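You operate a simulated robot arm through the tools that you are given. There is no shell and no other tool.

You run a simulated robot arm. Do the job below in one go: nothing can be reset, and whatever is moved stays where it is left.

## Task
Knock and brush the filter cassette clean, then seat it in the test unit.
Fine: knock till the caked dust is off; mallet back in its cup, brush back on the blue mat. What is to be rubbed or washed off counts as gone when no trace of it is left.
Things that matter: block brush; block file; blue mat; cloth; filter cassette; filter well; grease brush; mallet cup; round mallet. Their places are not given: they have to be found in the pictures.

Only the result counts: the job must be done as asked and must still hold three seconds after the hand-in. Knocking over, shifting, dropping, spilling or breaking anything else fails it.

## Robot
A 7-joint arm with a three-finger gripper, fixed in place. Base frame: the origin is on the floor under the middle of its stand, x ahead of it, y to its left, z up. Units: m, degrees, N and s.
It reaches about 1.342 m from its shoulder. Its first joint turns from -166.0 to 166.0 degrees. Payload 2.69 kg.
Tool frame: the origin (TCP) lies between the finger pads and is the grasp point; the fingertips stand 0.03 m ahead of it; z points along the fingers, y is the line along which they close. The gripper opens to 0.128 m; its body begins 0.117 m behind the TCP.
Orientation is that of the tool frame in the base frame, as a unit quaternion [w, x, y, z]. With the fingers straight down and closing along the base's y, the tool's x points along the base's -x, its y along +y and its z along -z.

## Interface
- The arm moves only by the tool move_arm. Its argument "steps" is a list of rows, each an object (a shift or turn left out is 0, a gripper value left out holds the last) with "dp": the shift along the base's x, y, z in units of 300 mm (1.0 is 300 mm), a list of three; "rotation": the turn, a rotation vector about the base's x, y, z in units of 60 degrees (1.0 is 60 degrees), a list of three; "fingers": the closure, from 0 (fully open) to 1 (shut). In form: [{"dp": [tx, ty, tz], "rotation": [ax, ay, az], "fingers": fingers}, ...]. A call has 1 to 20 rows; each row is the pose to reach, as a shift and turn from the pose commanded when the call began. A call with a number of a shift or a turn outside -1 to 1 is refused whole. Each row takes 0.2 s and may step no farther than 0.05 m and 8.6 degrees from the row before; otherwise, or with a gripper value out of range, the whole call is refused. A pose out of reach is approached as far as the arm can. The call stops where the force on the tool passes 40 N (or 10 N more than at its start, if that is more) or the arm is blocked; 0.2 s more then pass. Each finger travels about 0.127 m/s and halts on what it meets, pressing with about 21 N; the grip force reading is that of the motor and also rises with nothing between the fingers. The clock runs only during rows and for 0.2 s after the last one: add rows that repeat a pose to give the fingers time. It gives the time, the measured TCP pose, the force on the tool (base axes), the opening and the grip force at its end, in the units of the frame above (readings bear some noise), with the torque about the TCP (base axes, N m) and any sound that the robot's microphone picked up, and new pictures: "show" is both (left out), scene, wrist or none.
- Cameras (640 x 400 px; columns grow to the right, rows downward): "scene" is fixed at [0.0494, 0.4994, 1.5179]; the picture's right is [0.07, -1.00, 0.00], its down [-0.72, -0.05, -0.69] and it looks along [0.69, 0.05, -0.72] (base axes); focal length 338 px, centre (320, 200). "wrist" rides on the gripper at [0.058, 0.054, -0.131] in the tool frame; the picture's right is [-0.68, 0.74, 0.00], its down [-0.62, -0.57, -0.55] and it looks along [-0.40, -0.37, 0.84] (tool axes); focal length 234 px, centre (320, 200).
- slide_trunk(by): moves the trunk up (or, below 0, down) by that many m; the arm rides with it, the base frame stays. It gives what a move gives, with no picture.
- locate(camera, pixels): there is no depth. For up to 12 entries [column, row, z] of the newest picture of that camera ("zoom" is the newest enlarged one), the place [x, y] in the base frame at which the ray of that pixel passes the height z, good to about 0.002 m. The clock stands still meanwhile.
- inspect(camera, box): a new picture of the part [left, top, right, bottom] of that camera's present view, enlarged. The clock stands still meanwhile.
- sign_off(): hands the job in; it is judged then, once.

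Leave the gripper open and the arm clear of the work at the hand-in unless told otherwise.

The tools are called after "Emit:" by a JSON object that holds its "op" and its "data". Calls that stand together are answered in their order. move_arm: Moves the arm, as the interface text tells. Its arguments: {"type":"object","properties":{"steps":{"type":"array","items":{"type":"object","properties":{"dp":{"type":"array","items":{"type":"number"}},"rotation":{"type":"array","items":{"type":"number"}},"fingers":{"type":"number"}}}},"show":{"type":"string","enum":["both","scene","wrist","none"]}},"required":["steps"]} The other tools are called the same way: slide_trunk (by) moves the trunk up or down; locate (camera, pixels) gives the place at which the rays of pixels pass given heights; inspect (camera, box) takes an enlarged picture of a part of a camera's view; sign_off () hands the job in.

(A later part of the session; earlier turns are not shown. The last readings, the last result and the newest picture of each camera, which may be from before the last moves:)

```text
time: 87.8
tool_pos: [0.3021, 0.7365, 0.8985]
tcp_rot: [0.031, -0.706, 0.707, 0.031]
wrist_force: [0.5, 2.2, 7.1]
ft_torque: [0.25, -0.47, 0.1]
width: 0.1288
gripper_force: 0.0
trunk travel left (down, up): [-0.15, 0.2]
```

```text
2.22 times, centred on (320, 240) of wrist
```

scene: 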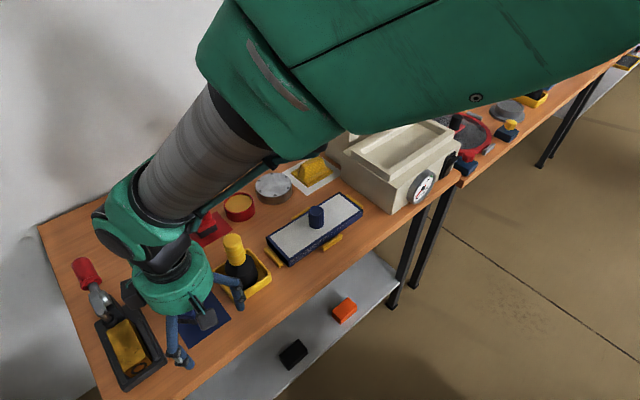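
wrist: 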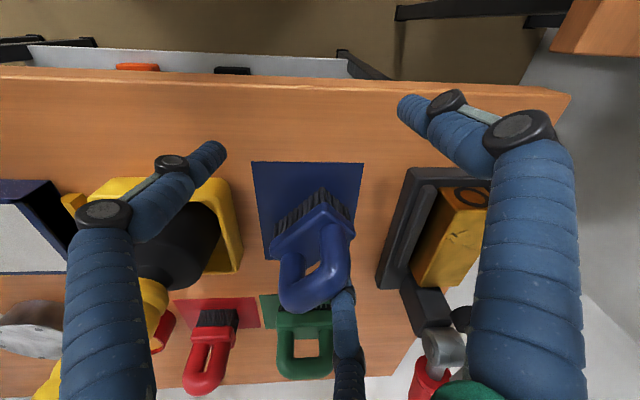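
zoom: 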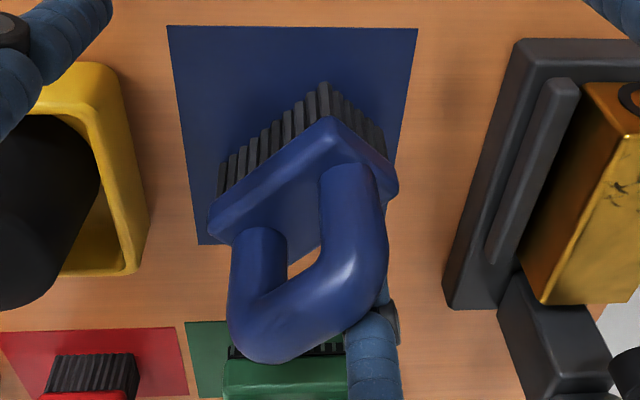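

It's holding down on the mat. Continue to 10° of tilt.

Emit:
{"op": "move_arm", "data": {"steps": [{"dp": [0, 0.001, -0.005], "rotation": [0.028, 0, 0]}, {"dp": [0, 0.003, -0.01], "rotation": [0.055, 0, 0]}, {"dp": [0, 0.005, -0.015], "rotation": [0.083, 0, 0]}, {"dp": [0, 0.005, -0.015], "rotation": [0.083, 0, 0]}], "show": "wrist"}}

Emit:
{"op": "inspect", "data": {"camera": "wrist", "box": [240, 150, 400, 330]}}

```text
time: 88.8
tool_pos: [0.3029, 0.7374, 0.8944]
tcp_rot: [0.062, -0.704, 0.704, 0.062]
wrist_force: [2.1, 0.0, 9.2]
ft_torque: [0.19, -0.86, -0.04]
width: 0.1293
gripper_force: 0.2
trunk travel left (down, up): [-0.15, 0.2]
```

wrist: 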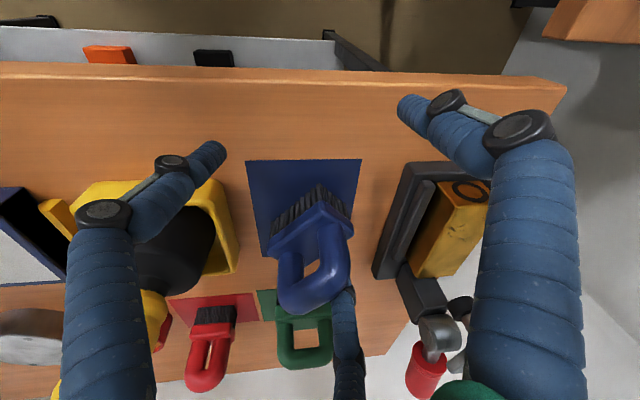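

```text
2.22 times, centred on (320, 240) of wrist
```

zoom: 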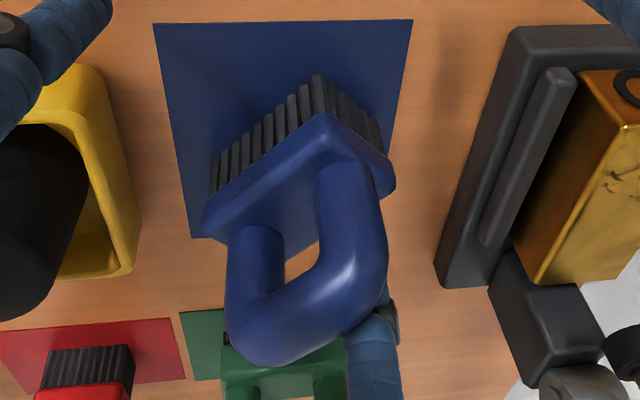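

The finger has turned relative to the brush (brush stays flat). Now pull the tip outward +y by 8 mm at this tilt and look.

Emit:
{"op": "move_arm", "data": {"steps": [{"dp": [0, 0.01, 0]}, {"dp": [0, 0.02, 0]}, {"dp": [0, 0.03, 0]}, {"dp": [0, 0.03, 0]}], "show": "wrist"}}

Emit:
{"op": "inspect", "data": {"camera": "wrist", "box": [240, 150, 400, 330]}}

```text
time: 89.8
tool_pos: [0.3023, 0.7454, 0.8942]
tcp_rot: [0.061, -0.704, 0.705, 0.062]
wrist_force: [-0.8, -0.8, 3.4]
ft_torque: [0.18, -0.3, -0.08]
width: 0.1294
gripper_force: 0.1
trunk travel left (down, up): [-0.15, 0.2]
```

wrist: 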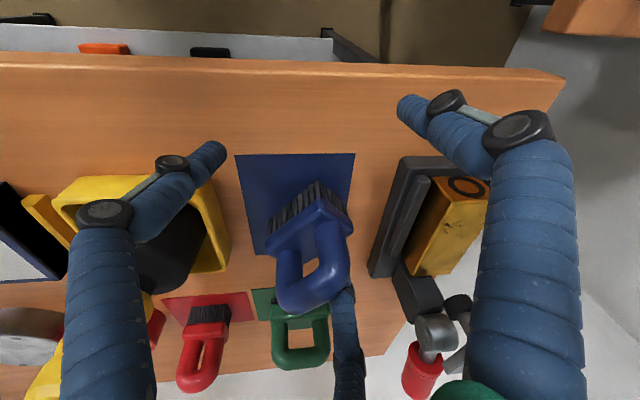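

```text
2.22 times, centred on (320, 240) of wrist
```

zoom: 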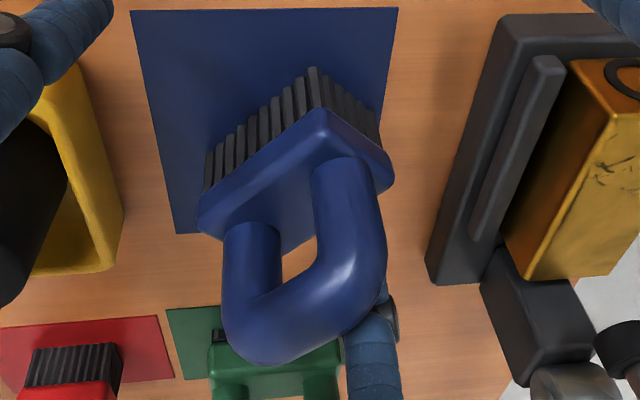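

The brush mostly followed, with a little slip. Let me raise 5 mm at this tilt and see if the brush still hangs on.

Emit:
{"op": "move_arm", "data": {"steps": [{"dp": [0, 0, 0.008]}, {"dp": [0, 0, 0.016]}, {"dp": [0, 0, 0.016]}], "show": "wrist"}}

Emit:
{"op": "inspect", "data": {"camera": "wrist", "box": [240, 150, 400, 330]}}

```text
time: 90.6
tool_pos: [0.3027, 0.7459, 0.9003]
tcp_rot: [-0.061, 0.704, -0.704, -0.061]
wrist_force: [-0.7, 0.2, -0.4]
ft_torque: [-0.06, 0.02, 0.03]
width: 0.1279
gripper_force: 0.1
trunk travel left (down, up): [-0.15, 0.2]
```

wrist: 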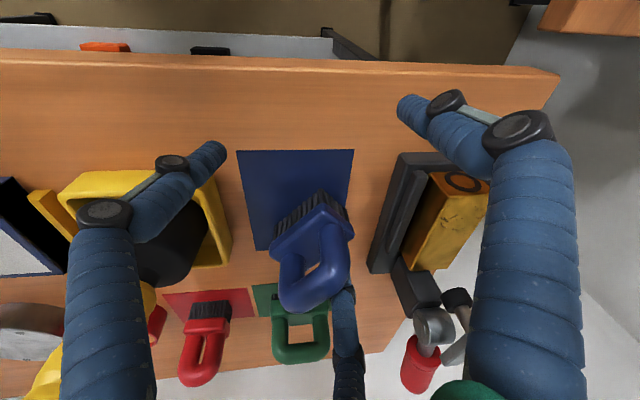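

```text
2.22 times, centred on (320, 240) of wrist
```

zoom: 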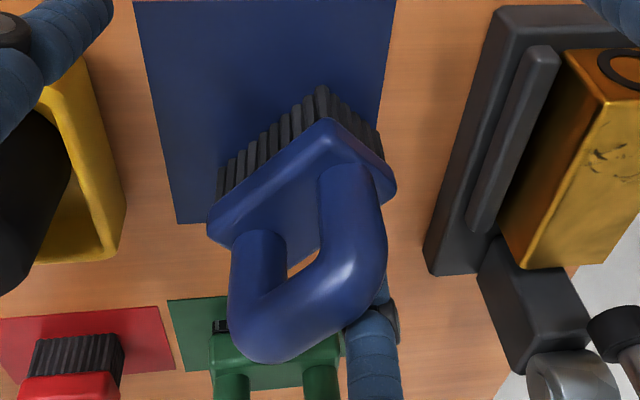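

After lifting, the brush still hangs on, but it has slipped a few millimetres relative to the fingertip in the right direction. So I'll ratchet: carry it back slightly, press onto the mat, pull outward, lift 5 mm — and repeat. First cycle:

Emit:
{"op": "move_arm", "data": {"steps": [{"dp": [0, -0.02, 0]}, {"dp": [0, -0.04, 0]}, {"dp": [0, -0.04, -0.008]}, {"dp": [0, -0.04, -0.016]}, {"dp": [0, -0.04, -0.018]}, {"dp": [0, -0.025, -0.018]}, {"dp": [0, -0.01, -0.018]}, {"dp": [0, 0.005, -0.018]}, {"dp": [0, 0.01, -0.018]}, {"dp": [0, 0.01, -0.01]}, {"dp": [0, 0.01, 0]}, {"dp": [0, 0.01, 0]}], "show": "wrist"}}

Emit:
{"op": "inspect", "data": {"camera": "wrist", "box": [240, 150, 400, 330]}}

```text
time: 93.2
tool_pos: [0.3032, 0.7496, 0.8994]
tcp_rot: [-0.061, 0.705, -0.704, -0.061]
wrist_force: [-0.4, -1.2, 0.4]
ft_torque: [-0.05, 0.05, 0.0]
width: 0.1279
gripper_force: 0.1
trunk travel left (down, up): [-0.15, 0.2]
```

wrist: 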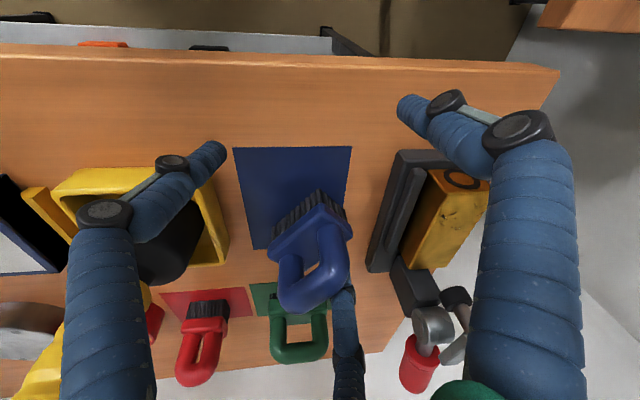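

```text
2.22 times, centred on (320, 240) of wrist
```

zoom: 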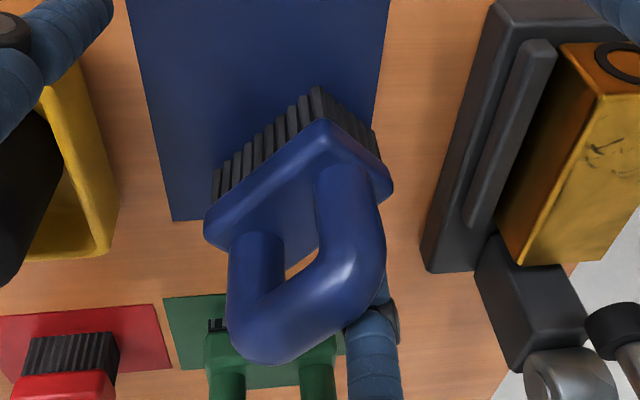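

More slip gained (another 1–2 mm); only about 5–6 mm in total should be needed. Another, slightly longer cycle.

Emit:
{"op": "move_arm", "data": {"steps": [{"dp": [0, -0.025, 0.003]}, {"dp": [0, -0.05, 0.003]}, {"dp": [0, -0.065, 0.003]}, {"dp": [0, -0.065, -0.01]}, {"dp": [0, -0.065, -0.02]}, {"dp": [0, -0.065, -0.022]}, {"dp": [0, -0.05, -0.022]}, {"dp": [0, -0.035, -0.022]}, {"dp": [0, -0.02, -0.022]}, {"dp": [0, -0.005, -0.022]}, {"dp": [0, 0.005, -0.022]}, {"dp": [0, 0.005, -0.022]}], "show": "wrist"}}

Emit:
{"op": "inspect", "data": {"camera": "wrist", "box": [240, 150, 400, 330]}}

```text
time: 95.8
tool_pos: [0.3029, 0.7505, 0.8939]
tcp_rot: [-0.062, 0.704, -0.704, -0.062]
wrist_force: [-0.8, -1.5, 4.6]
ft_torque: [0.24, -0.33, -0.06]
width: 0.1291
gripper_force: 0.1
trunk travel left (down, up): [-0.15, 0.2]
```

wrist: 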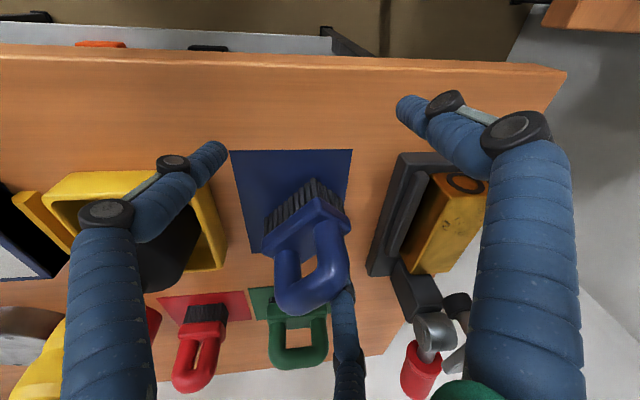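

```text
2.22 times, centred on (320, 240) of wrist
```

zoom: 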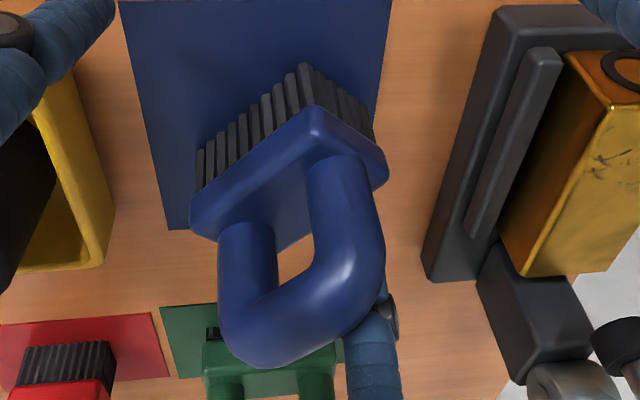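

Slipped further again. Let me raise 8 mm and see whether the brush is still hooked.

Emit:
{"op": "move_arm", "data": {"steps": [{"dp": [0, 0.003, 0.01]}, {"dp": [0, 0.003, 0.02]}, {"dp": [0, 0.003, 0.027]}, {"dp": [0, 0.003, 0.027]}], "show": "wrist"}}

Emit:
{"op": "inspect", "data": {"camera": "wrist", "box": [240, 150, 400, 330]}}

```text
time: 96.8
tool_pos: [0.304, 0.7508, 0.9008]
tcp_rot: [0.062, -0.704, 0.705, 0.061]
wrist_force: [0.4, -0.4, -0.8]
ft_torque: [-0.06, 0.04, -0.01]
width: 0.1274
gripper_force: 0.1
trunk travel left (down, up): [-0.15, 0.2]
```

wrist: 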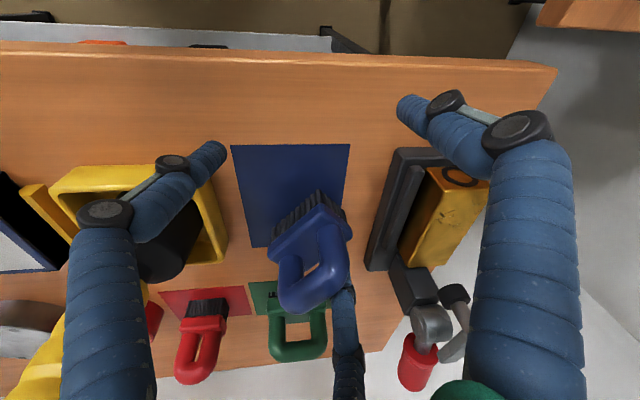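

```text
2.22 times, centred on (320, 240) of wrist
```

zoom: 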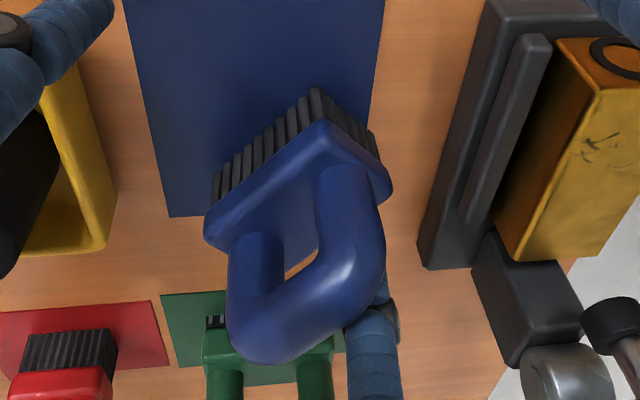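

It returns to the same hanging pose, shifted only along the bar. The tip is probably caught in the corner by the handle's post. I'll check where the brush is now, then try sliding the finger along the bar away from that post instead.

Emit:
{"op": "locate", "data": {"camera": "zoom", "pixels": [[322, 120, 0.885], [392, 185, 0.885], [204, 222, 0.885], [365, 175, 0.918], [255, 240, 0.9], [350, 330, 0.918], [260, 350, 0.918]]}}

Emit:
{"op": "inspect", "data": {"camera": "wrist", "box": [260, 190, 380, 310]}}

```text
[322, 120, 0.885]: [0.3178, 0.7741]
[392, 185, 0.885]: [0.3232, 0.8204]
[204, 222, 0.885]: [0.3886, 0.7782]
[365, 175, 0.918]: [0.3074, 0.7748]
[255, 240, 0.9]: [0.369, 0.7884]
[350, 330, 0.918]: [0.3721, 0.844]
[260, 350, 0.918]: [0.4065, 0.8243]
```

```text
3.33 times, centred on (320, 250) of wrist
```

zoom: 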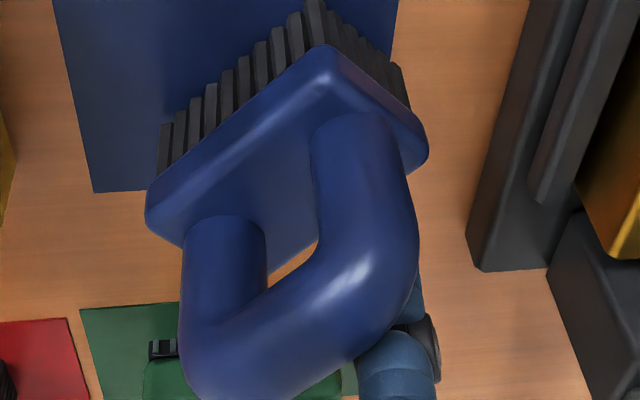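

Measured relative to the hand, the brush hasn't actually shifted; it stays rigidly with that finger. I'll undo the tilt, keep the brush a few millimetres above the mat, and then re-close the hand around it (moving the hand so the brush stays over the mat) to try a cleaner release.

Emit:
{"op": "move_arm", "data": {"steps": [{"dp": [0, -0.002, 0.01], "rotation": [-0.042, 0, 0]}, {"dp": [0, -0.004, 0.02], "rotation": [-0.083, 0, 0]}, {"dp": [0, -0.006, 0.028], "rotation": [-0.125, 0, 0]}, {"dp": [0, -0.008, 0.034], "rotation": [-0.1667, 0, 0]}, {"dp": [0, -0.008, 0.034], "rotation": [-0.1667, 0, 0]}], "show": "wrist"}}

Emit:
{"op": "inspect", "data": {"camera": "wrist", "box": [240, 150, 400, 330]}}

```text
time: 98.0
tool_pos: [0.3043, 0.7493, 0.9115]
tcp_rot: [-0.001, -0.707, 0.707, -0.001]
wrist_force: [0.5, -0.6, -1.4]
ft_torque: [-0.03, 0.04, 0.02]
width: 0.1273
gripper_force: 0.1
trunk travel left (down, up): [-0.15, 0.2]
```

wrist: 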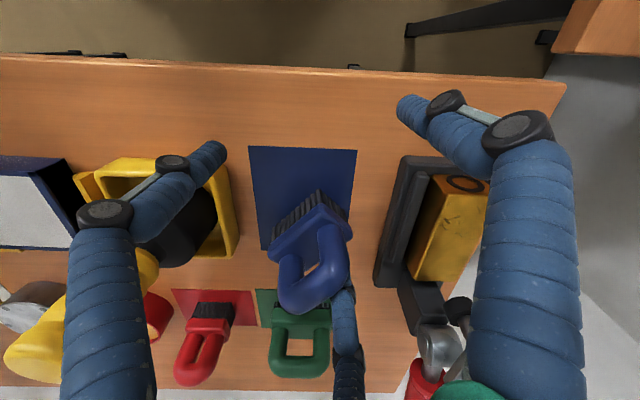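

```text
2.22 times, centred on (320, 240) of wrist
```

zoom: 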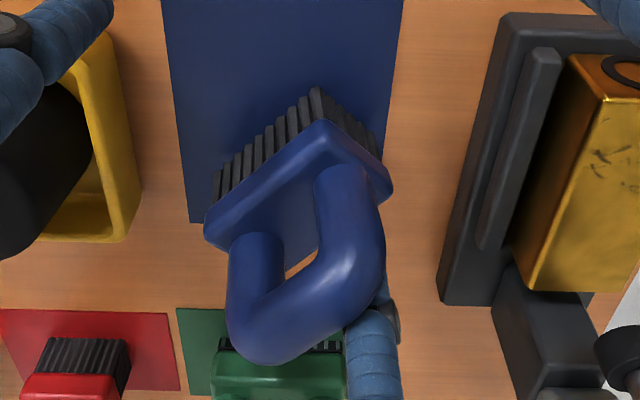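

The brush did slip about 6 mm along its bar relative to the finger. I'll check how far the dark tray extends toward the front before sliding that way.

Emit:
{"op": "locate", "data": {"camera": "zoom", "pixels": [[500, 15, 0.88], [440, 300, 0.88], [500, 15, 0.86], [440, 300, 0.86]]}}

```text
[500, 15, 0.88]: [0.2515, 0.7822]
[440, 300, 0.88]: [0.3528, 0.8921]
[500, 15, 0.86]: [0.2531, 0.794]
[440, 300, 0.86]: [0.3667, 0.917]
```

The tray's front corner is at about (0.252, 0.787), so the other finger has room. I'll press the brush on the mat and slide the hand −x by 15 mm, then lift slightly to see.

Emit:
{"op": "move_arm", "data": {"steps": [{"dp": [0, -0.01, -0.01]}, {"dp": [0, -0.02, -0.018]}, {"dp": [0, -0.02, -0.022]}, {"dp": [-0.012, -0.02, -0.022]}, {"dp": [-0.025, -0.02, -0.022]}, {"dp": [-0.037, -0.02, -0.022]}, {"dp": [-0.05, -0.02, -0.022]}, {"dp": [-0.05, -0.02, -0.022]}], "show": "wrist"}}

Emit:
{"op": "inspect", "data": {"camera": "wrist", "box": [240, 150, 400, 330]}}

```text
time: 99.8
tool_pos: [0.2881, 0.7443, 0.9057]
tcp_rot: [0.0, -0.707, 0.707, 0.0]
wrist_force: [3.5, 1.0, 12.1]
ft_torque: [0.81, -0.53, -0.2]
width: 0.1283
gripper_force: 0.0
trunk travel left (down, up): [-0.15, 0.2]
```

wrist: 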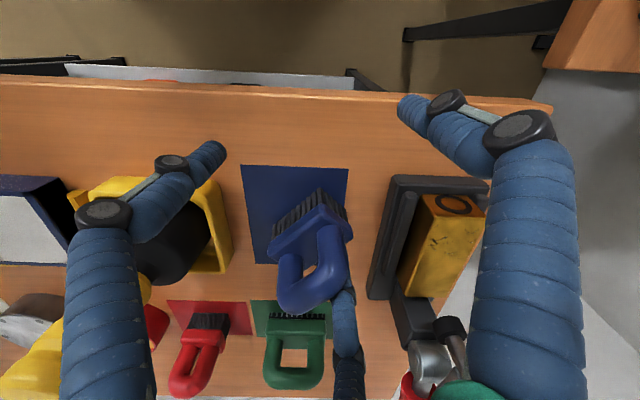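

```text
2.22 times, centred on (320, 240) of wrist
```

zoom: 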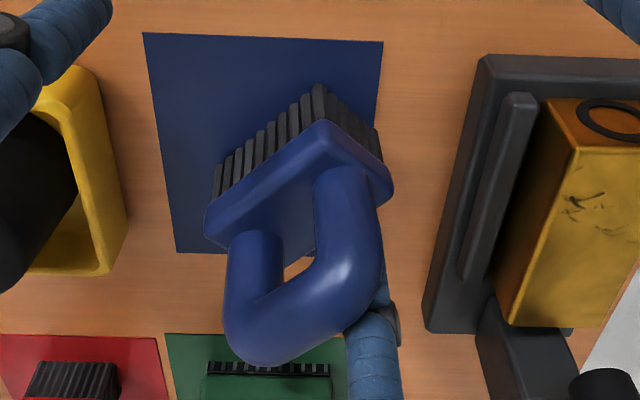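

The brush still follows. I'll now re-close the hand step by step with the brush held 4 mm above the mat, shifting the hand so the brush stays over the mat; first to about half-closed.

Emit:
{"op": "move_arm", "data": {"steps": [{"dp": [0, 0, 0.013], "fingers": 0.0}, {"dp": [0.013, 0.0145, 0.018], "fingers": 0.1}, {"dp": [0.026, 0.029, 0.023], "fingers": 0.2}, {"dp": [0.039, 0.0435, 0.028], "fingers": 0.3}, {"dp": [0.052, 0.058, 0.033], "fingers": 0.4}, {"dp": [0.065, 0.072, 0.038], "fingers": 0.5}, {"dp": [0.078, 0.087, 0.044], "fingers": 0.6}, {"dp": [0.078, 0.087, 0.044], "fingers": 0.6}]}}

Emit:
{"op": "inspect", "data": {"camera": "wrist", "box": [220, 110, 420, 310]}}

Emit:
{"op": "inspect", "data": {"camera": "scene", "box": [110, 220, 260, 360]}}

```text
time: 101.6
tool_pos: [0.3099, 0.7675, 0.9187]
tcp_rot: [0.0, 0.707, -0.707, 0.0]
wrist_force: [-5.5, 5.1, 16.9]
ft_torque: [0.61, -0.23, 0.29]
width: 0.0538
gripper_force: 1.5
trunk travel left (down, up): [-0.15, 0.2]
```

scene: 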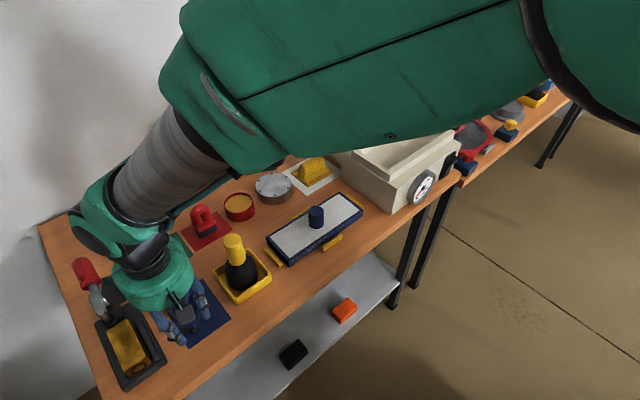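
wrist: 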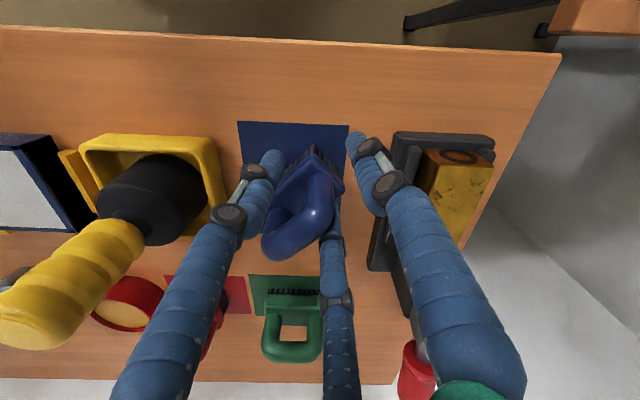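

```text
2.00 times, centred on (320, 210) of wrist
```

zoom: 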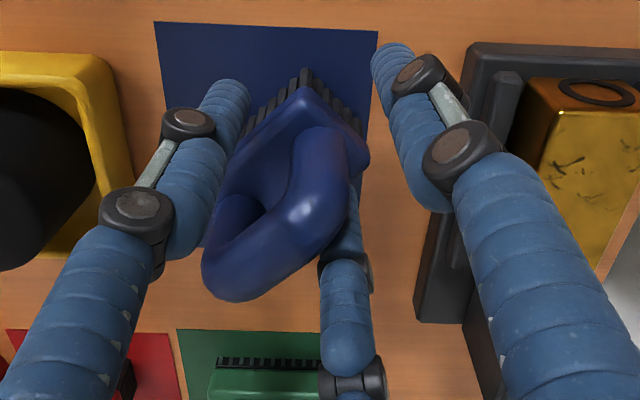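

```text
2.86 times, centred on (185, 290) of scene
```

zoom: 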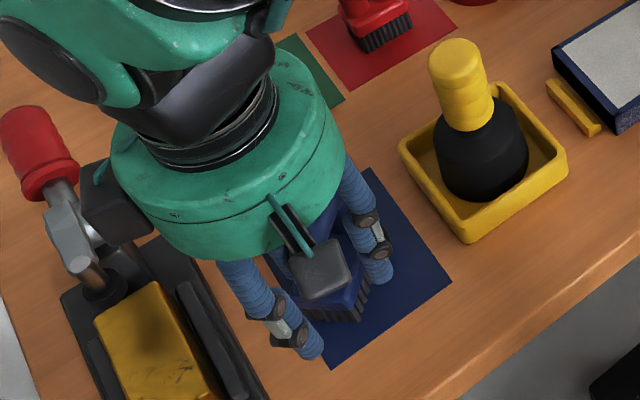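

The brush is pressed on the mat (17 N) as the closing fingers dip. I'll raise 5 mm and look again.

Emit:
{"op": "move_arm", "data": {"steps": [{"dp": [0, 0, 0.006]}, {"dp": [0, 0, 0.012]}, {"dp": [0, 0, 0.018]}, {"dp": [0, 0, 0.018]}], "show": "wrist"}}

Emit:
{"op": "inspect", "data": {"camera": "wrist", "box": [220, 110, 420, 310]}}

```text
time: 102.6
tool_pos: [0.3115, 0.7691, 0.924]
tcp_rot: [-0.001, -0.706, 0.708, 0.0]
wrist_force: [0.0, -0.4, 0.5]
ft_torque: [0.02, -0.03, -0.01]
width: 0.0512
gripper_force: 0.1
trunk travel left (down, up): [-0.15, 0.2]
```

wrist: 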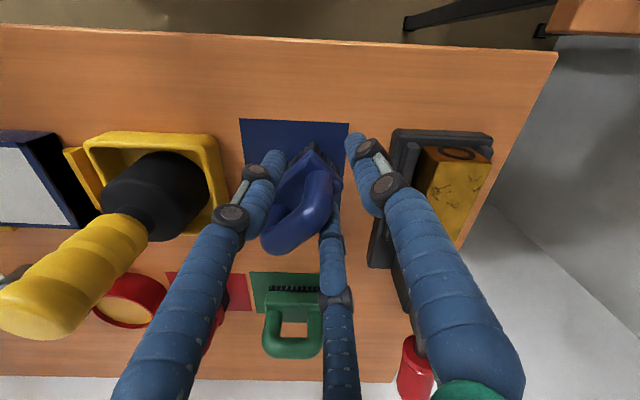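

```text
2.00 times, centred on (320, 210) of wrist
```

zoom: 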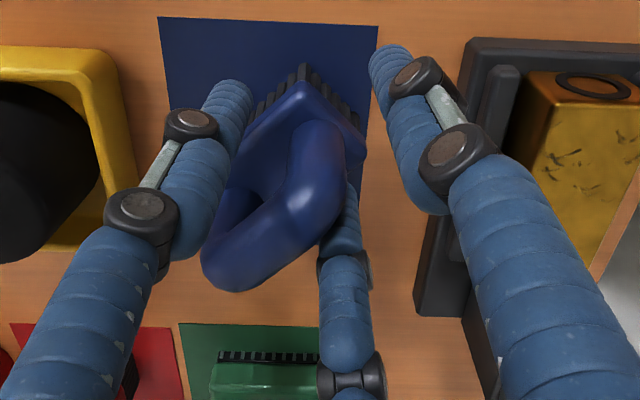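

The force now reads about zero rather than −1.3 N, suggesting the brush is resting free. I'll raise another 10 mm (fingers unchanged) to verify.

Emit:
{"op": "move_arm", "data": {"steps": [{"dp": [0, 0, 0.01]}, {"dp": [0, 0, 0.02]}, {"dp": [0, 0, 0.033]}, {"dp": [0, 0, 0.033]}]}}

Emit:
{"op": "inspect", "data": {"camera": "wrist", "box": [220, 110, 420, 310]}}

Emit:
{"op": "inspect", "data": {"camera": "scene", "box": [110, 220, 260, 360]}}

```text
time: 103.6
tool_pos: [0.31, 0.7702, 0.9341]
tcp_rot: [-0.001, -0.707, 0.708, -0.001]
wrist_force: [0.3, 0.0, -0.6]
ft_torque: [0.0, 0.02, -0.01]
width: 0.0512
gripper_force: 0.0
trunk travel left (down, up): [-0.15, 0.2]
```

scene: 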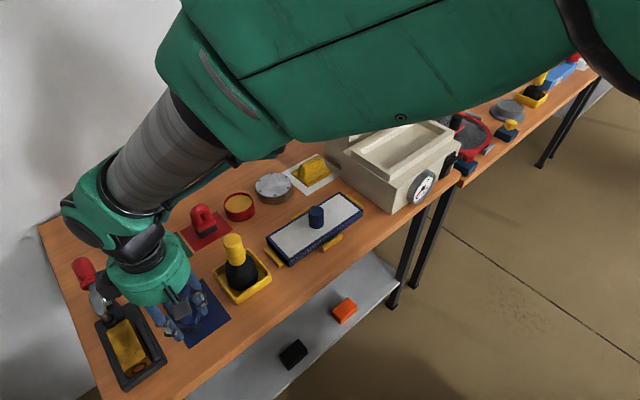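
wrist: 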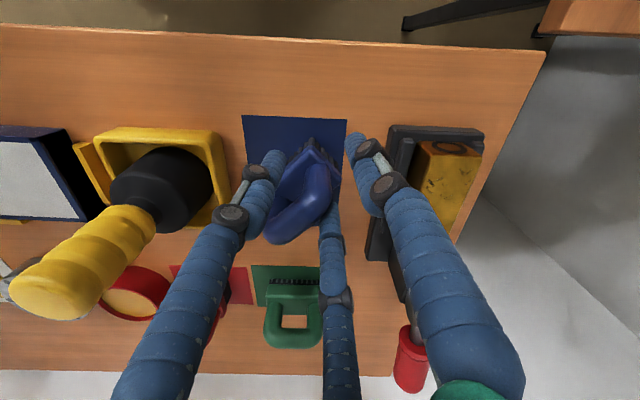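

```text
2.00 times, centred on (320, 210) of wrist
```

zoom: 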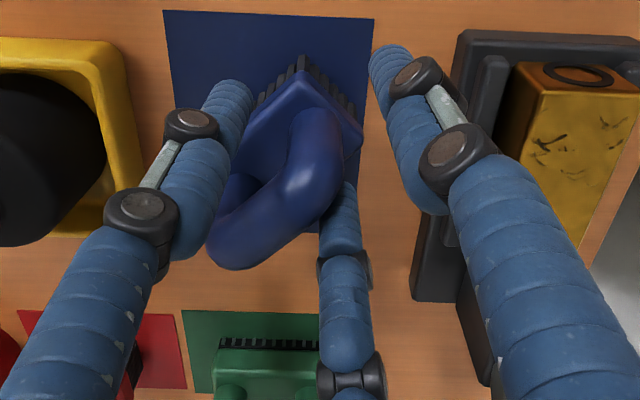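

```text
2.86 times, centred on (185, 290) of scene
```

zoom: 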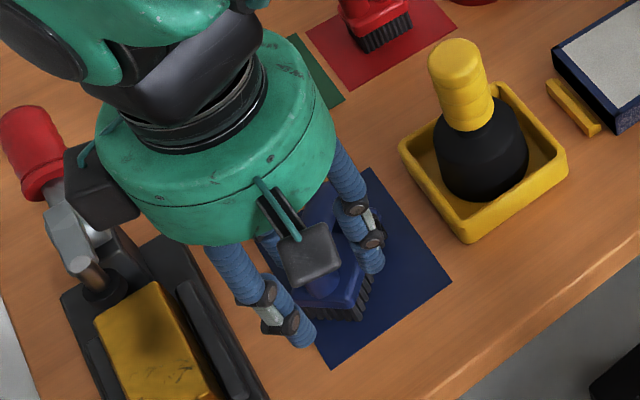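

The brush stays on the mat as the hand rises: it's free. I'll continue straight up slowly and check.

Emit:
{"op": "move_arm", "data": {"steps": [{"dp": [0, 0, 0.03]}, {"dp": [0, 0, 0.06]}, {"dp": [0, 0, 0.1]}, {"dp": [0, 0, 0.1]}]}}

Emit:
{"op": "inspect", "data": {"camera": "wrist", "box": [220, 80, 420, 280]}}

```text
time: 104.6
tool_pos: [0.3104, 0.7686, 0.9638]
tcp_rot: [0.0, 0.707, -0.707, -0.001]
wrist_force: [-0.5, -0.2, 0.4]
ft_torque: [-0.01, 0.01, 0.01]
width: 0.0513
gripper_force: 0.1
trunk travel left (down, up): [-0.15, 0.2]
```

scene: 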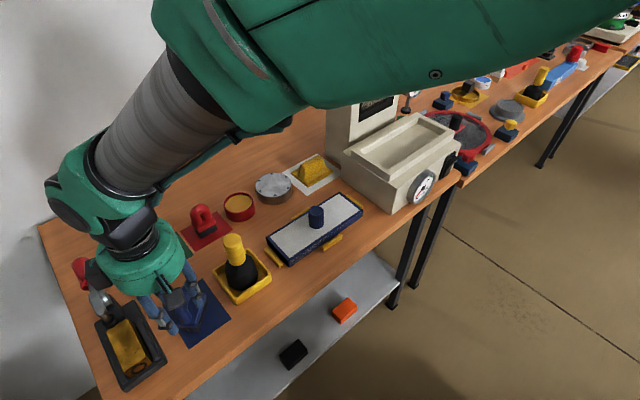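
wrist: 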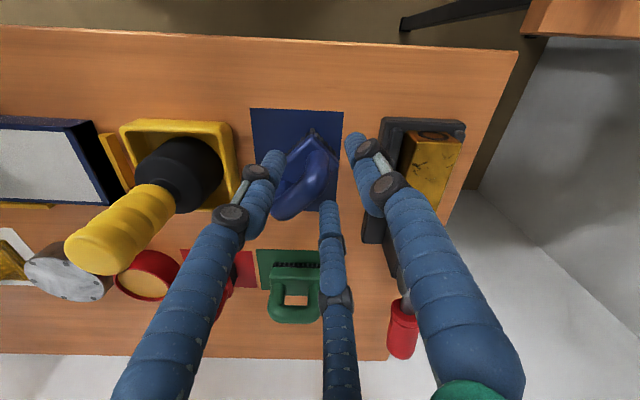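

```text
2.00 times, centred on (320, 180) of wrist
```

zoom: 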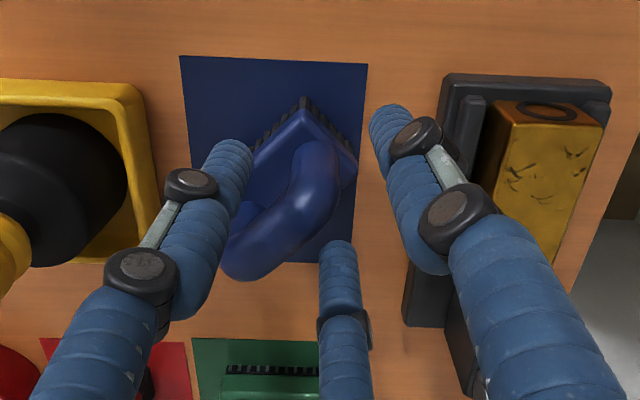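

The brush is free and on the mat. I'll rise clear and check its final place on the mat.

Emit:
{"op": "move_arm", "data": {"steps": [{"dp": [0, 0, 0.1]}, {"dp": [0, 0, 0.23]}, {"dp": [0, 0, 0.36]}, {"dp": [0, 0, 0.5]}, {"dp": [0, 0, 0.55], "fingers": 0.3}, {"dp": [0, 0, 0.55], "fingers": 0.0}, {"dp": [0, 0, 0.55], "fingers": 0.0}]}}

Emit:
{"op": "inspect", "data": {"camera": "wrist", "box": [240, 60, 400, 200]}}

Emit:
{"op": "inspect", "data": {"camera": "scene", "box": [110, 220, 260, 360]}}

```text
time: 106.2
tool_pos: [0.3112, 0.7689, 1.1282]
tcp_rot: [0.001, 0.707, -0.707, 0.001]
wrist_force: [0.6, 1.3, -0.4]
ft_torque: [-0.03, 0.02, -0.01]
width: 0.1278
gripper_force: 0.1
trunk travel left (down, up): [-0.15, 0.2]
```

scene: 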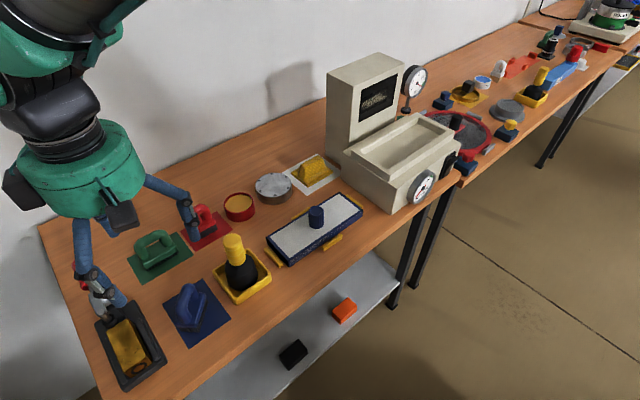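
wrist: 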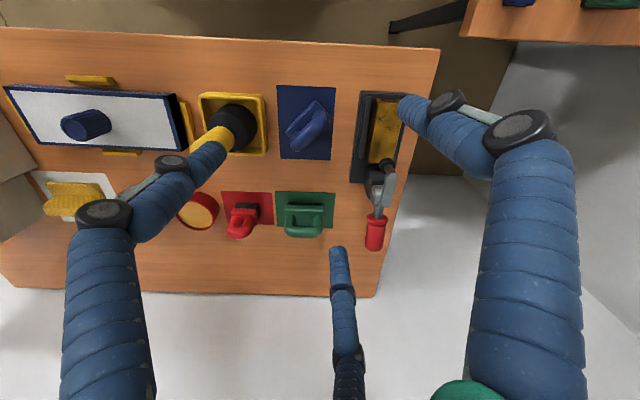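

```text
2.86 times, centred on (320, 130) of wrist
```

zoom: 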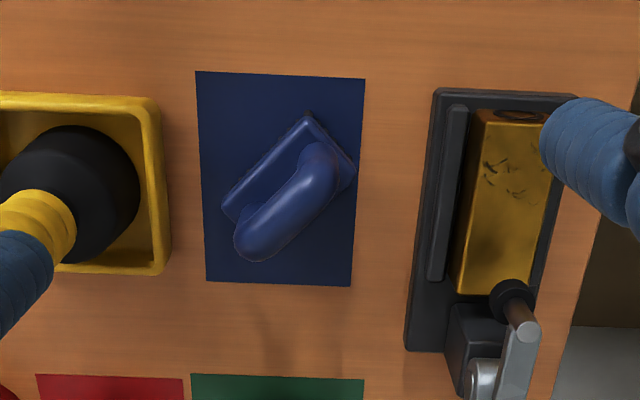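

```text
2.86 times, centred on (185, 290) of scene
```

zoom: 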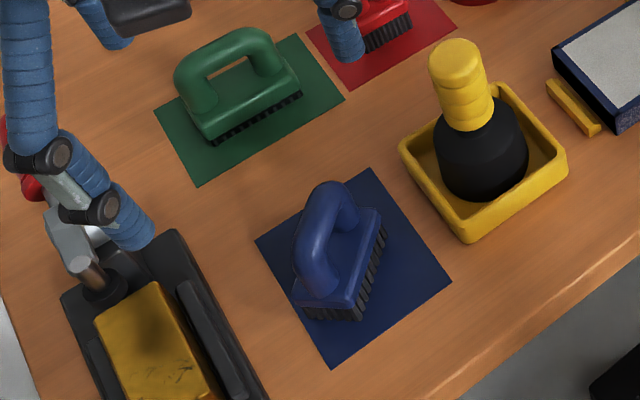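

The brush stands fully on the blue mat, everything else undisturbed. Now the cassette: I'll move the open hand (same yaw, camera on the front side) to above the cassette for a precise look at the knob and the well.

Emit:
{"op": "move_arm", "data": {"steps": [{"dp": [0.1, -0.08, 0], "fingers": 0}, {"dp": [0.21, -0.17, 0]}, {"dp": [0.32, -0.26, 0]}, {"dp": [0.43, -0.35, 0]}, {"dp": [0.54, -0.44, 0]}, {"dp": [0.65, -0.53, 0]}, {"dp": [0.76, -0.62, 0]}, {"dp": [0.86, -0.7, 0]}, {"dp": [0.91, -0.743, 0]}, {"dp": [0.91, -0.743, 0]}]}}

Emit:
{"op": "inspect", "data": {"camera": "wrist", "box": [200, 40, 400, 200]}}

Emit:
{"op": "inspect", "data": {"camera": "scene", "box": [330, 90, 480, 220]}}

```text
time: 108.4
tool_pos: [0.5845, 0.5456, 1.1286]
tcp_rot: [0.0, -0.707, 0.708, 0.0]
wrist_force: [-0.5, 0.8, -0.2]
ft_torque: [0.05, 0.03, -0.01]
width: 0.1281
gripper_force: 0.0
trunk travel left (down, up): [-0.15, 0.2]
```

scene: 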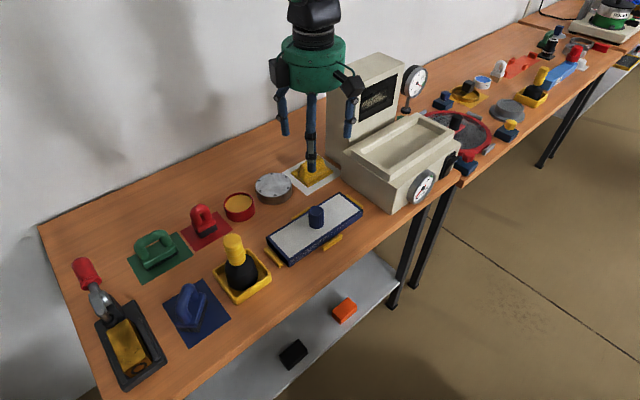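
wrist: 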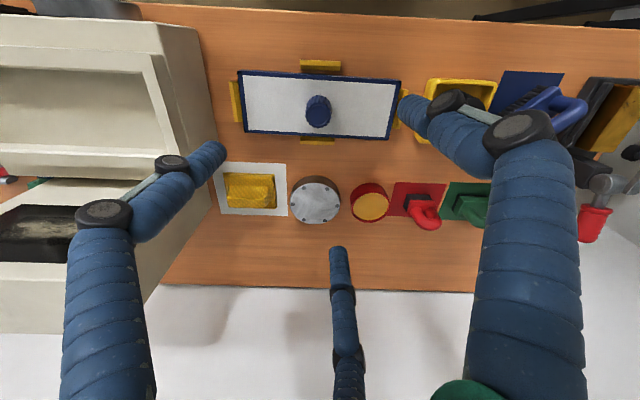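

```text
2.50 times, centred on (300, 120) of wrist
```

zoom: 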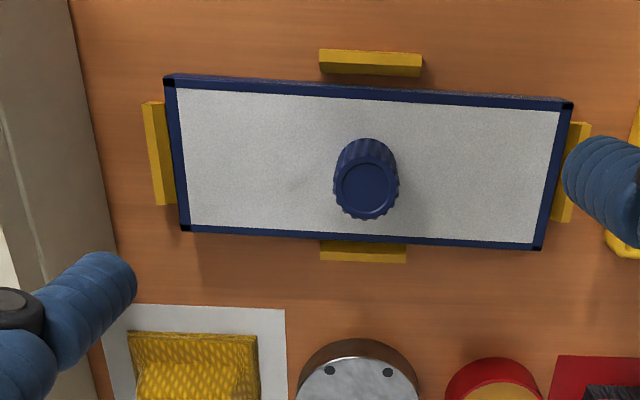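

```text
3.08 times, centred on (405, 155) of scene
```

zoom: 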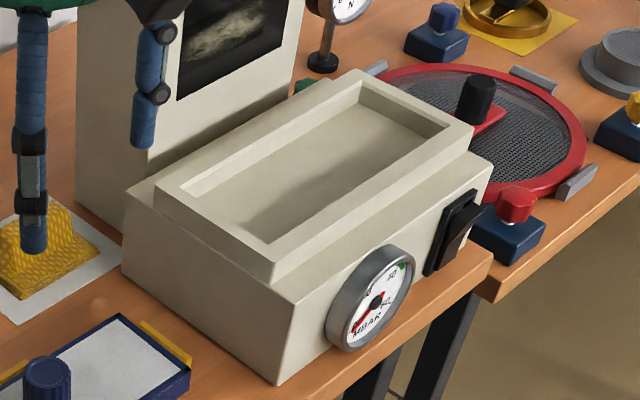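

The filter looks white, but I notice a faint mark left of the knob at about (292,113). I'll zoom in on it and on the whole filter.

Emit:
{"op": "inspect", "data": {"camera": "wrist", "box": [235, 70, 320, 140]}}

Emit:
{"op": "inspect", "data": {"camera": "wrist", "box": [320, 70, 405, 140]}}

Emit:
{"op": "inspect", "data": {"camera": "scene", "box": [310, 185, 370, 235]}}

Emit:
{"op": "inspect", "data": {"camera": "scene", "box": [262, 210, 330, 265]}}

```text
5.71 times, centred on (278, 105) of wrist
```

zoom: 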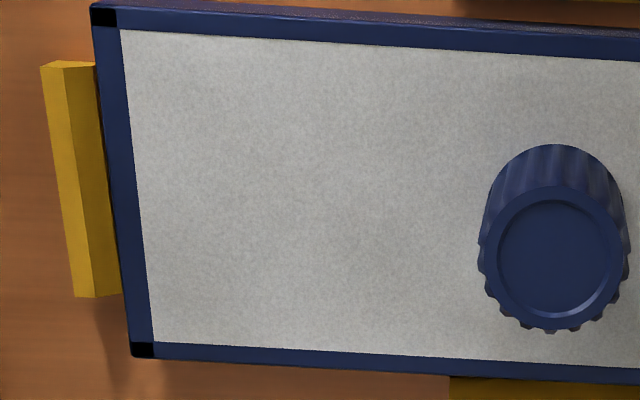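

```text
5.71 times, centred on (362, 105) of wrist
```

zoom: 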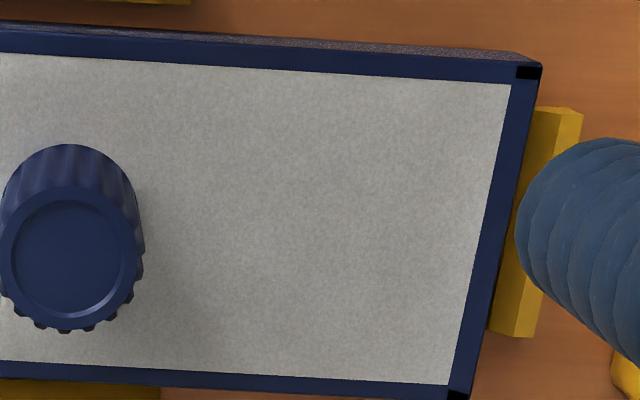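

```text
8.00 times, centred on (340, 210) of scene
```

zoom: 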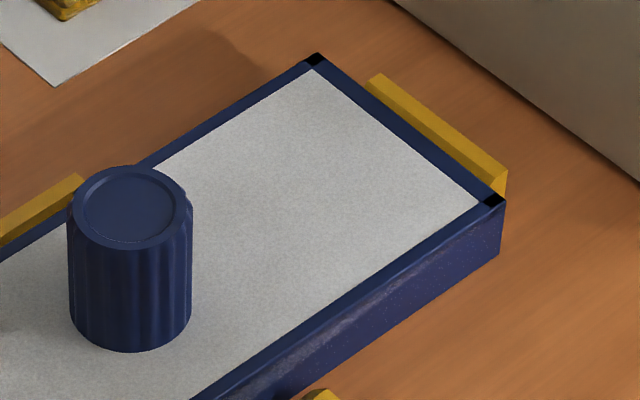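

```text
7.27 times, centred on (296, 238) of scene
```

zoom: 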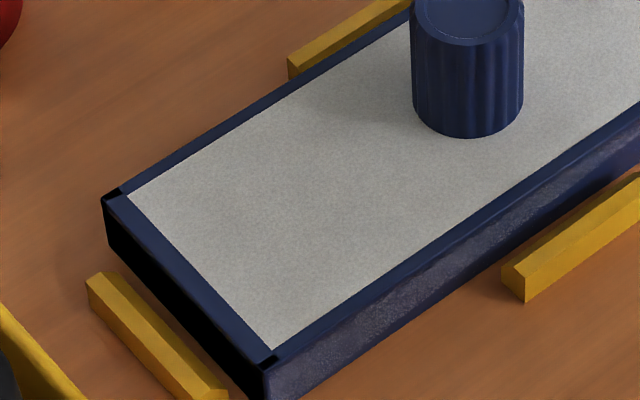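

The filter is clean at high zoom from both sides. Now I measure the cassette's pose and the knob, and zoom the wrist view on the test unit's well.

Emit:
{"op": "locate", "data": {"camera": "wrist", "pixels": [[238, 70, 0.88], [401.2, 80, 0.88], [388, 140, 0.88], [244.8, 132.8, 0.88], [318.8, 116, 0.92], [318.8, 116, 0.925], [318.8, 116, 0.915]]}}

Emit:
{"op": "inspect", "data": {"camera": "wrist", "box": [0, 0, 240, 200]}}

Emit:
{"op": "locate", "data": {"camera": "scene", "pixels": [[359.5, 151.8, 0.94], [359.5, 151.8, 0.97], [388.1, 169, 0.94], [388.1, 169, 0.97], [448.2, 131.6, 0.94], [448.2, 131.6, 0.97], [418.6, 116.7, 0.94], [418.6, 116.7, 0.97], [351.4, 151.8, 0.96], [391, 173.8, 0.96], [454.4, 132.3, 0.96], [416.4, 112.8, 0.96]]}}

```text
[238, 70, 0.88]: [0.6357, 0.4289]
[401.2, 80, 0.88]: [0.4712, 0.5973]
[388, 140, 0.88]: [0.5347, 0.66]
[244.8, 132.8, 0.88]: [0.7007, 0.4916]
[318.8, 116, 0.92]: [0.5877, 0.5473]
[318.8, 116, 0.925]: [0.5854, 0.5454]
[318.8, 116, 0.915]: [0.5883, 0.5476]
```

```text
2.00 times, centred on (120, 100) of wrist
```

zoom: 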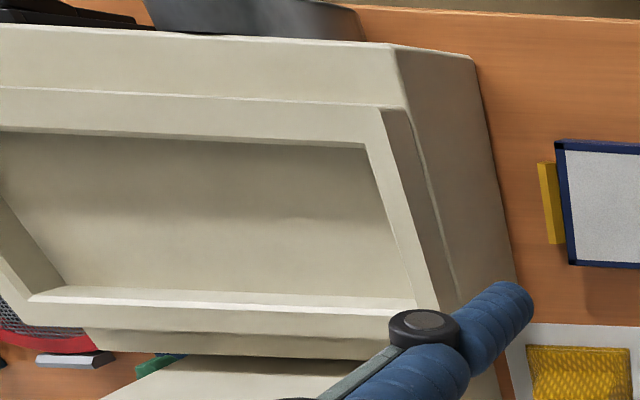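

```text
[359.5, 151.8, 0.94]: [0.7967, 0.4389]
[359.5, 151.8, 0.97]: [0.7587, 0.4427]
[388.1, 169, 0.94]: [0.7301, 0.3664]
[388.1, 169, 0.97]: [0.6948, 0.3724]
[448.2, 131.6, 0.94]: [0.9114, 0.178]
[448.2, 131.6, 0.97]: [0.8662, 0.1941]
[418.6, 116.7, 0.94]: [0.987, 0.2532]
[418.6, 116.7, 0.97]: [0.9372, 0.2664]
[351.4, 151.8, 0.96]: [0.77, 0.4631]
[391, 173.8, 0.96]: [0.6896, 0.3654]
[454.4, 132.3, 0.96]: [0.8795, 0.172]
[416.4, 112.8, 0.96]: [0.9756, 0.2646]
```

Emit:
{"op": "locate", "data": {"camera": "wrist", "pixels": [[143.5, 73.5, 0.94], [143.5, 73.5, 0.97], [167.5, 152.5, 0.94], [167.5, 152.5, 0.97], [152.5, 53.5, 0.94], [152.5, 53.5, 0.97]]}}

Emit:
{"op": "locate", "data": {"camera": "scene", "pixels": [[388.1, 169, 0.955], [359.5, 151.8, 0.955], [448.2, 131.6, 0.955], [418.6, 116.7, 0.955]]}}

```text
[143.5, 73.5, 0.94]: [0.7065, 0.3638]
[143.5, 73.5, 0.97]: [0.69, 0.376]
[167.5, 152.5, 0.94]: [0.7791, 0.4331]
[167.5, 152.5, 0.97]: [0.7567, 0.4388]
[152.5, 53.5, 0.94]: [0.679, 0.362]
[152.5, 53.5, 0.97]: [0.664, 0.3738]
```

```text
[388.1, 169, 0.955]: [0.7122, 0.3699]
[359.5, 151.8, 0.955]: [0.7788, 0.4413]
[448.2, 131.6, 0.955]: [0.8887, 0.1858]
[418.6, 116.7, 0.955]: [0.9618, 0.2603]
```

The well's opening is about 0.246 × 0.097 m at z ≈ 0.975, centred near (0.807, 0.320), in line with the cassette (0.236 × 0.09, axis ≈ −45.5°). I'll lower the open hand around the knob at (0.586, 0.546), to TCP z ≈ 0.918.

Emit:
{"op": "move_arm", "data": {"steps": [{"dp": [0.005, 0.001, -0.13], "fingers": 0}, {"dp": [0.005, 0.001, -0.27]}, {"dp": [0.005, 0.001, -0.41]}, {"dp": [0.005, 0.001, -0.54]}, {"dp": [0.005, 0.001, -0.64]}, {"dp": [0.005, 0.001, -0.69]}, {"dp": [0.005, 0.001, -0.702]}, {"dp": [0.005, 0.001, -0.702]}]}}

Emit:
{"op": "inspect", "data": {"camera": "scene", "box": [255, 160, 385, 270]}}

```text
time: 110.2
tool_pos: [0.5862, 0.5478, 0.9161]
tcp_rot: [0.0, 0.707, -0.707, 0.0]
wrist_force: [0.0, -0.2, 0.6]
ft_torque: [-0.01, -0.02, -0.01]
width: 0.128
gripper_force: 0.1
trunk travel left (down, up): [-0.15, 0.2]
```

scene: 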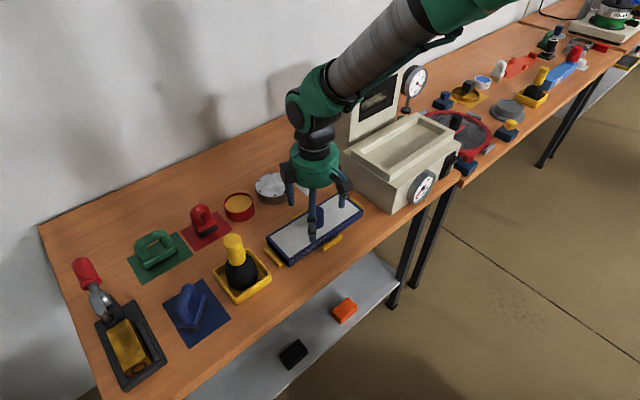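
wrist: 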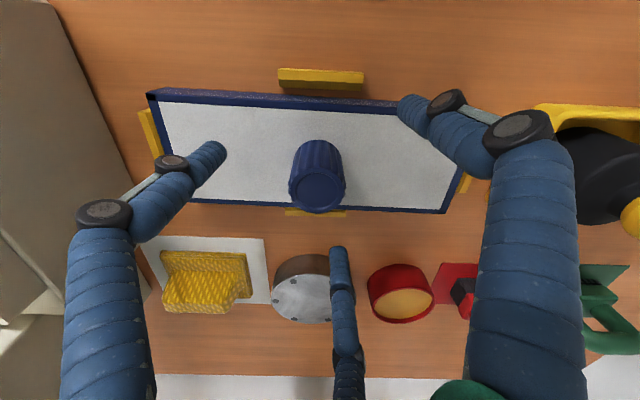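

```text
3.64 times, centred on (320, 215) of scene
```

zoom: 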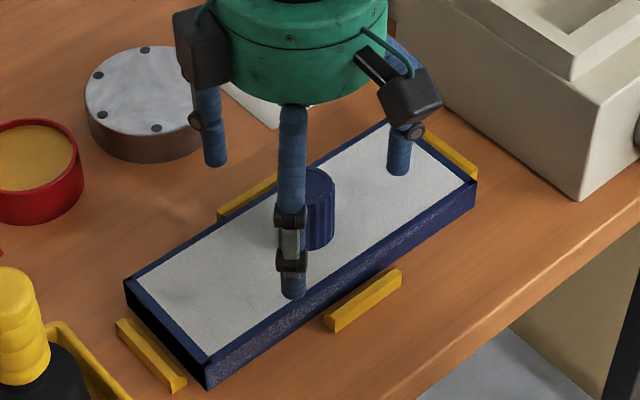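

The knob is centred between the fingers. I'll close on it.

Emit:
{"op": "move_arm", "data": {"steps": [{"fingers": 0.3}, {"fingers": 0.5}, {"fingers": 0.65}, {"fingers": 0.8}, {"fingers": 1.0}, {"fingers": 1.0}, {"fingers": 1.0}]}}

Emit:
{"op": "inspect", "data": {"camera": "scene", "box": [255, 160, 385, 270]}}

```text
time: 111.8
tool_pos: [0.587, 0.5479, 0.9169]
tcp_rot: [-0.001, 0.707, -0.707, 0.0]
wrist_force: [-0.1, -1.4, -0.2]
ft_torque: [-0.02, 0.04, -0.02]
width: 0.0366
gripper_force: 21.0
trunk travel left (down, up): [-0.15, 0.2]
```

scene: 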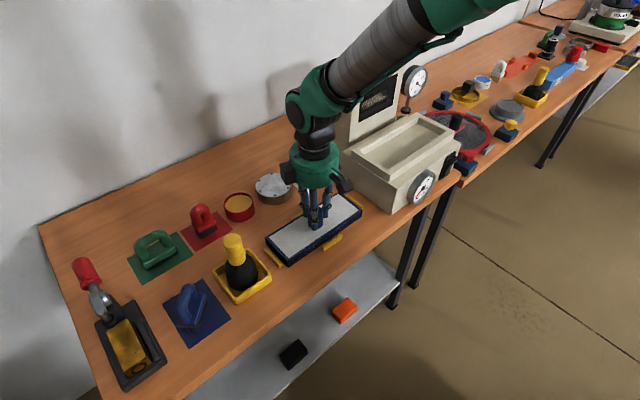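
wrist: 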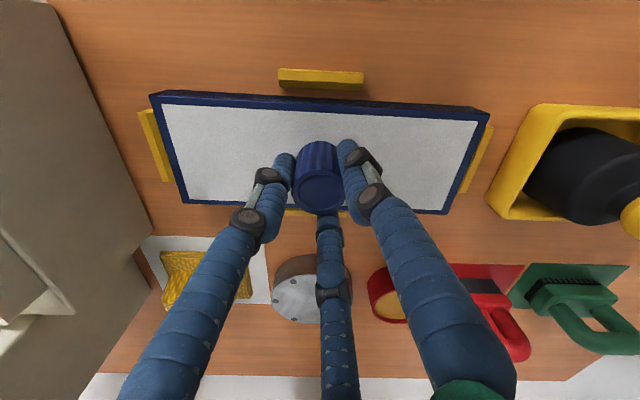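

```text
3.64 times, centred on (320, 215) of scene
```

zoom: 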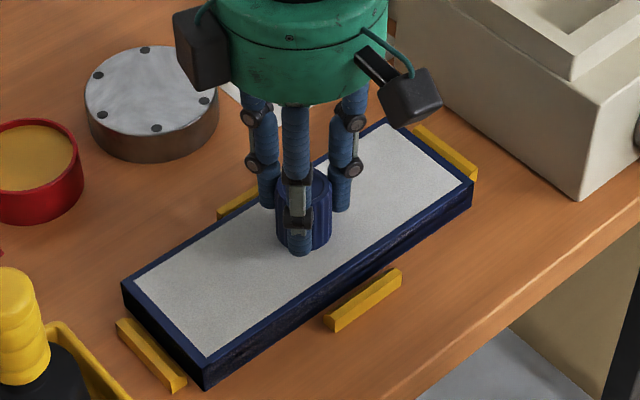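

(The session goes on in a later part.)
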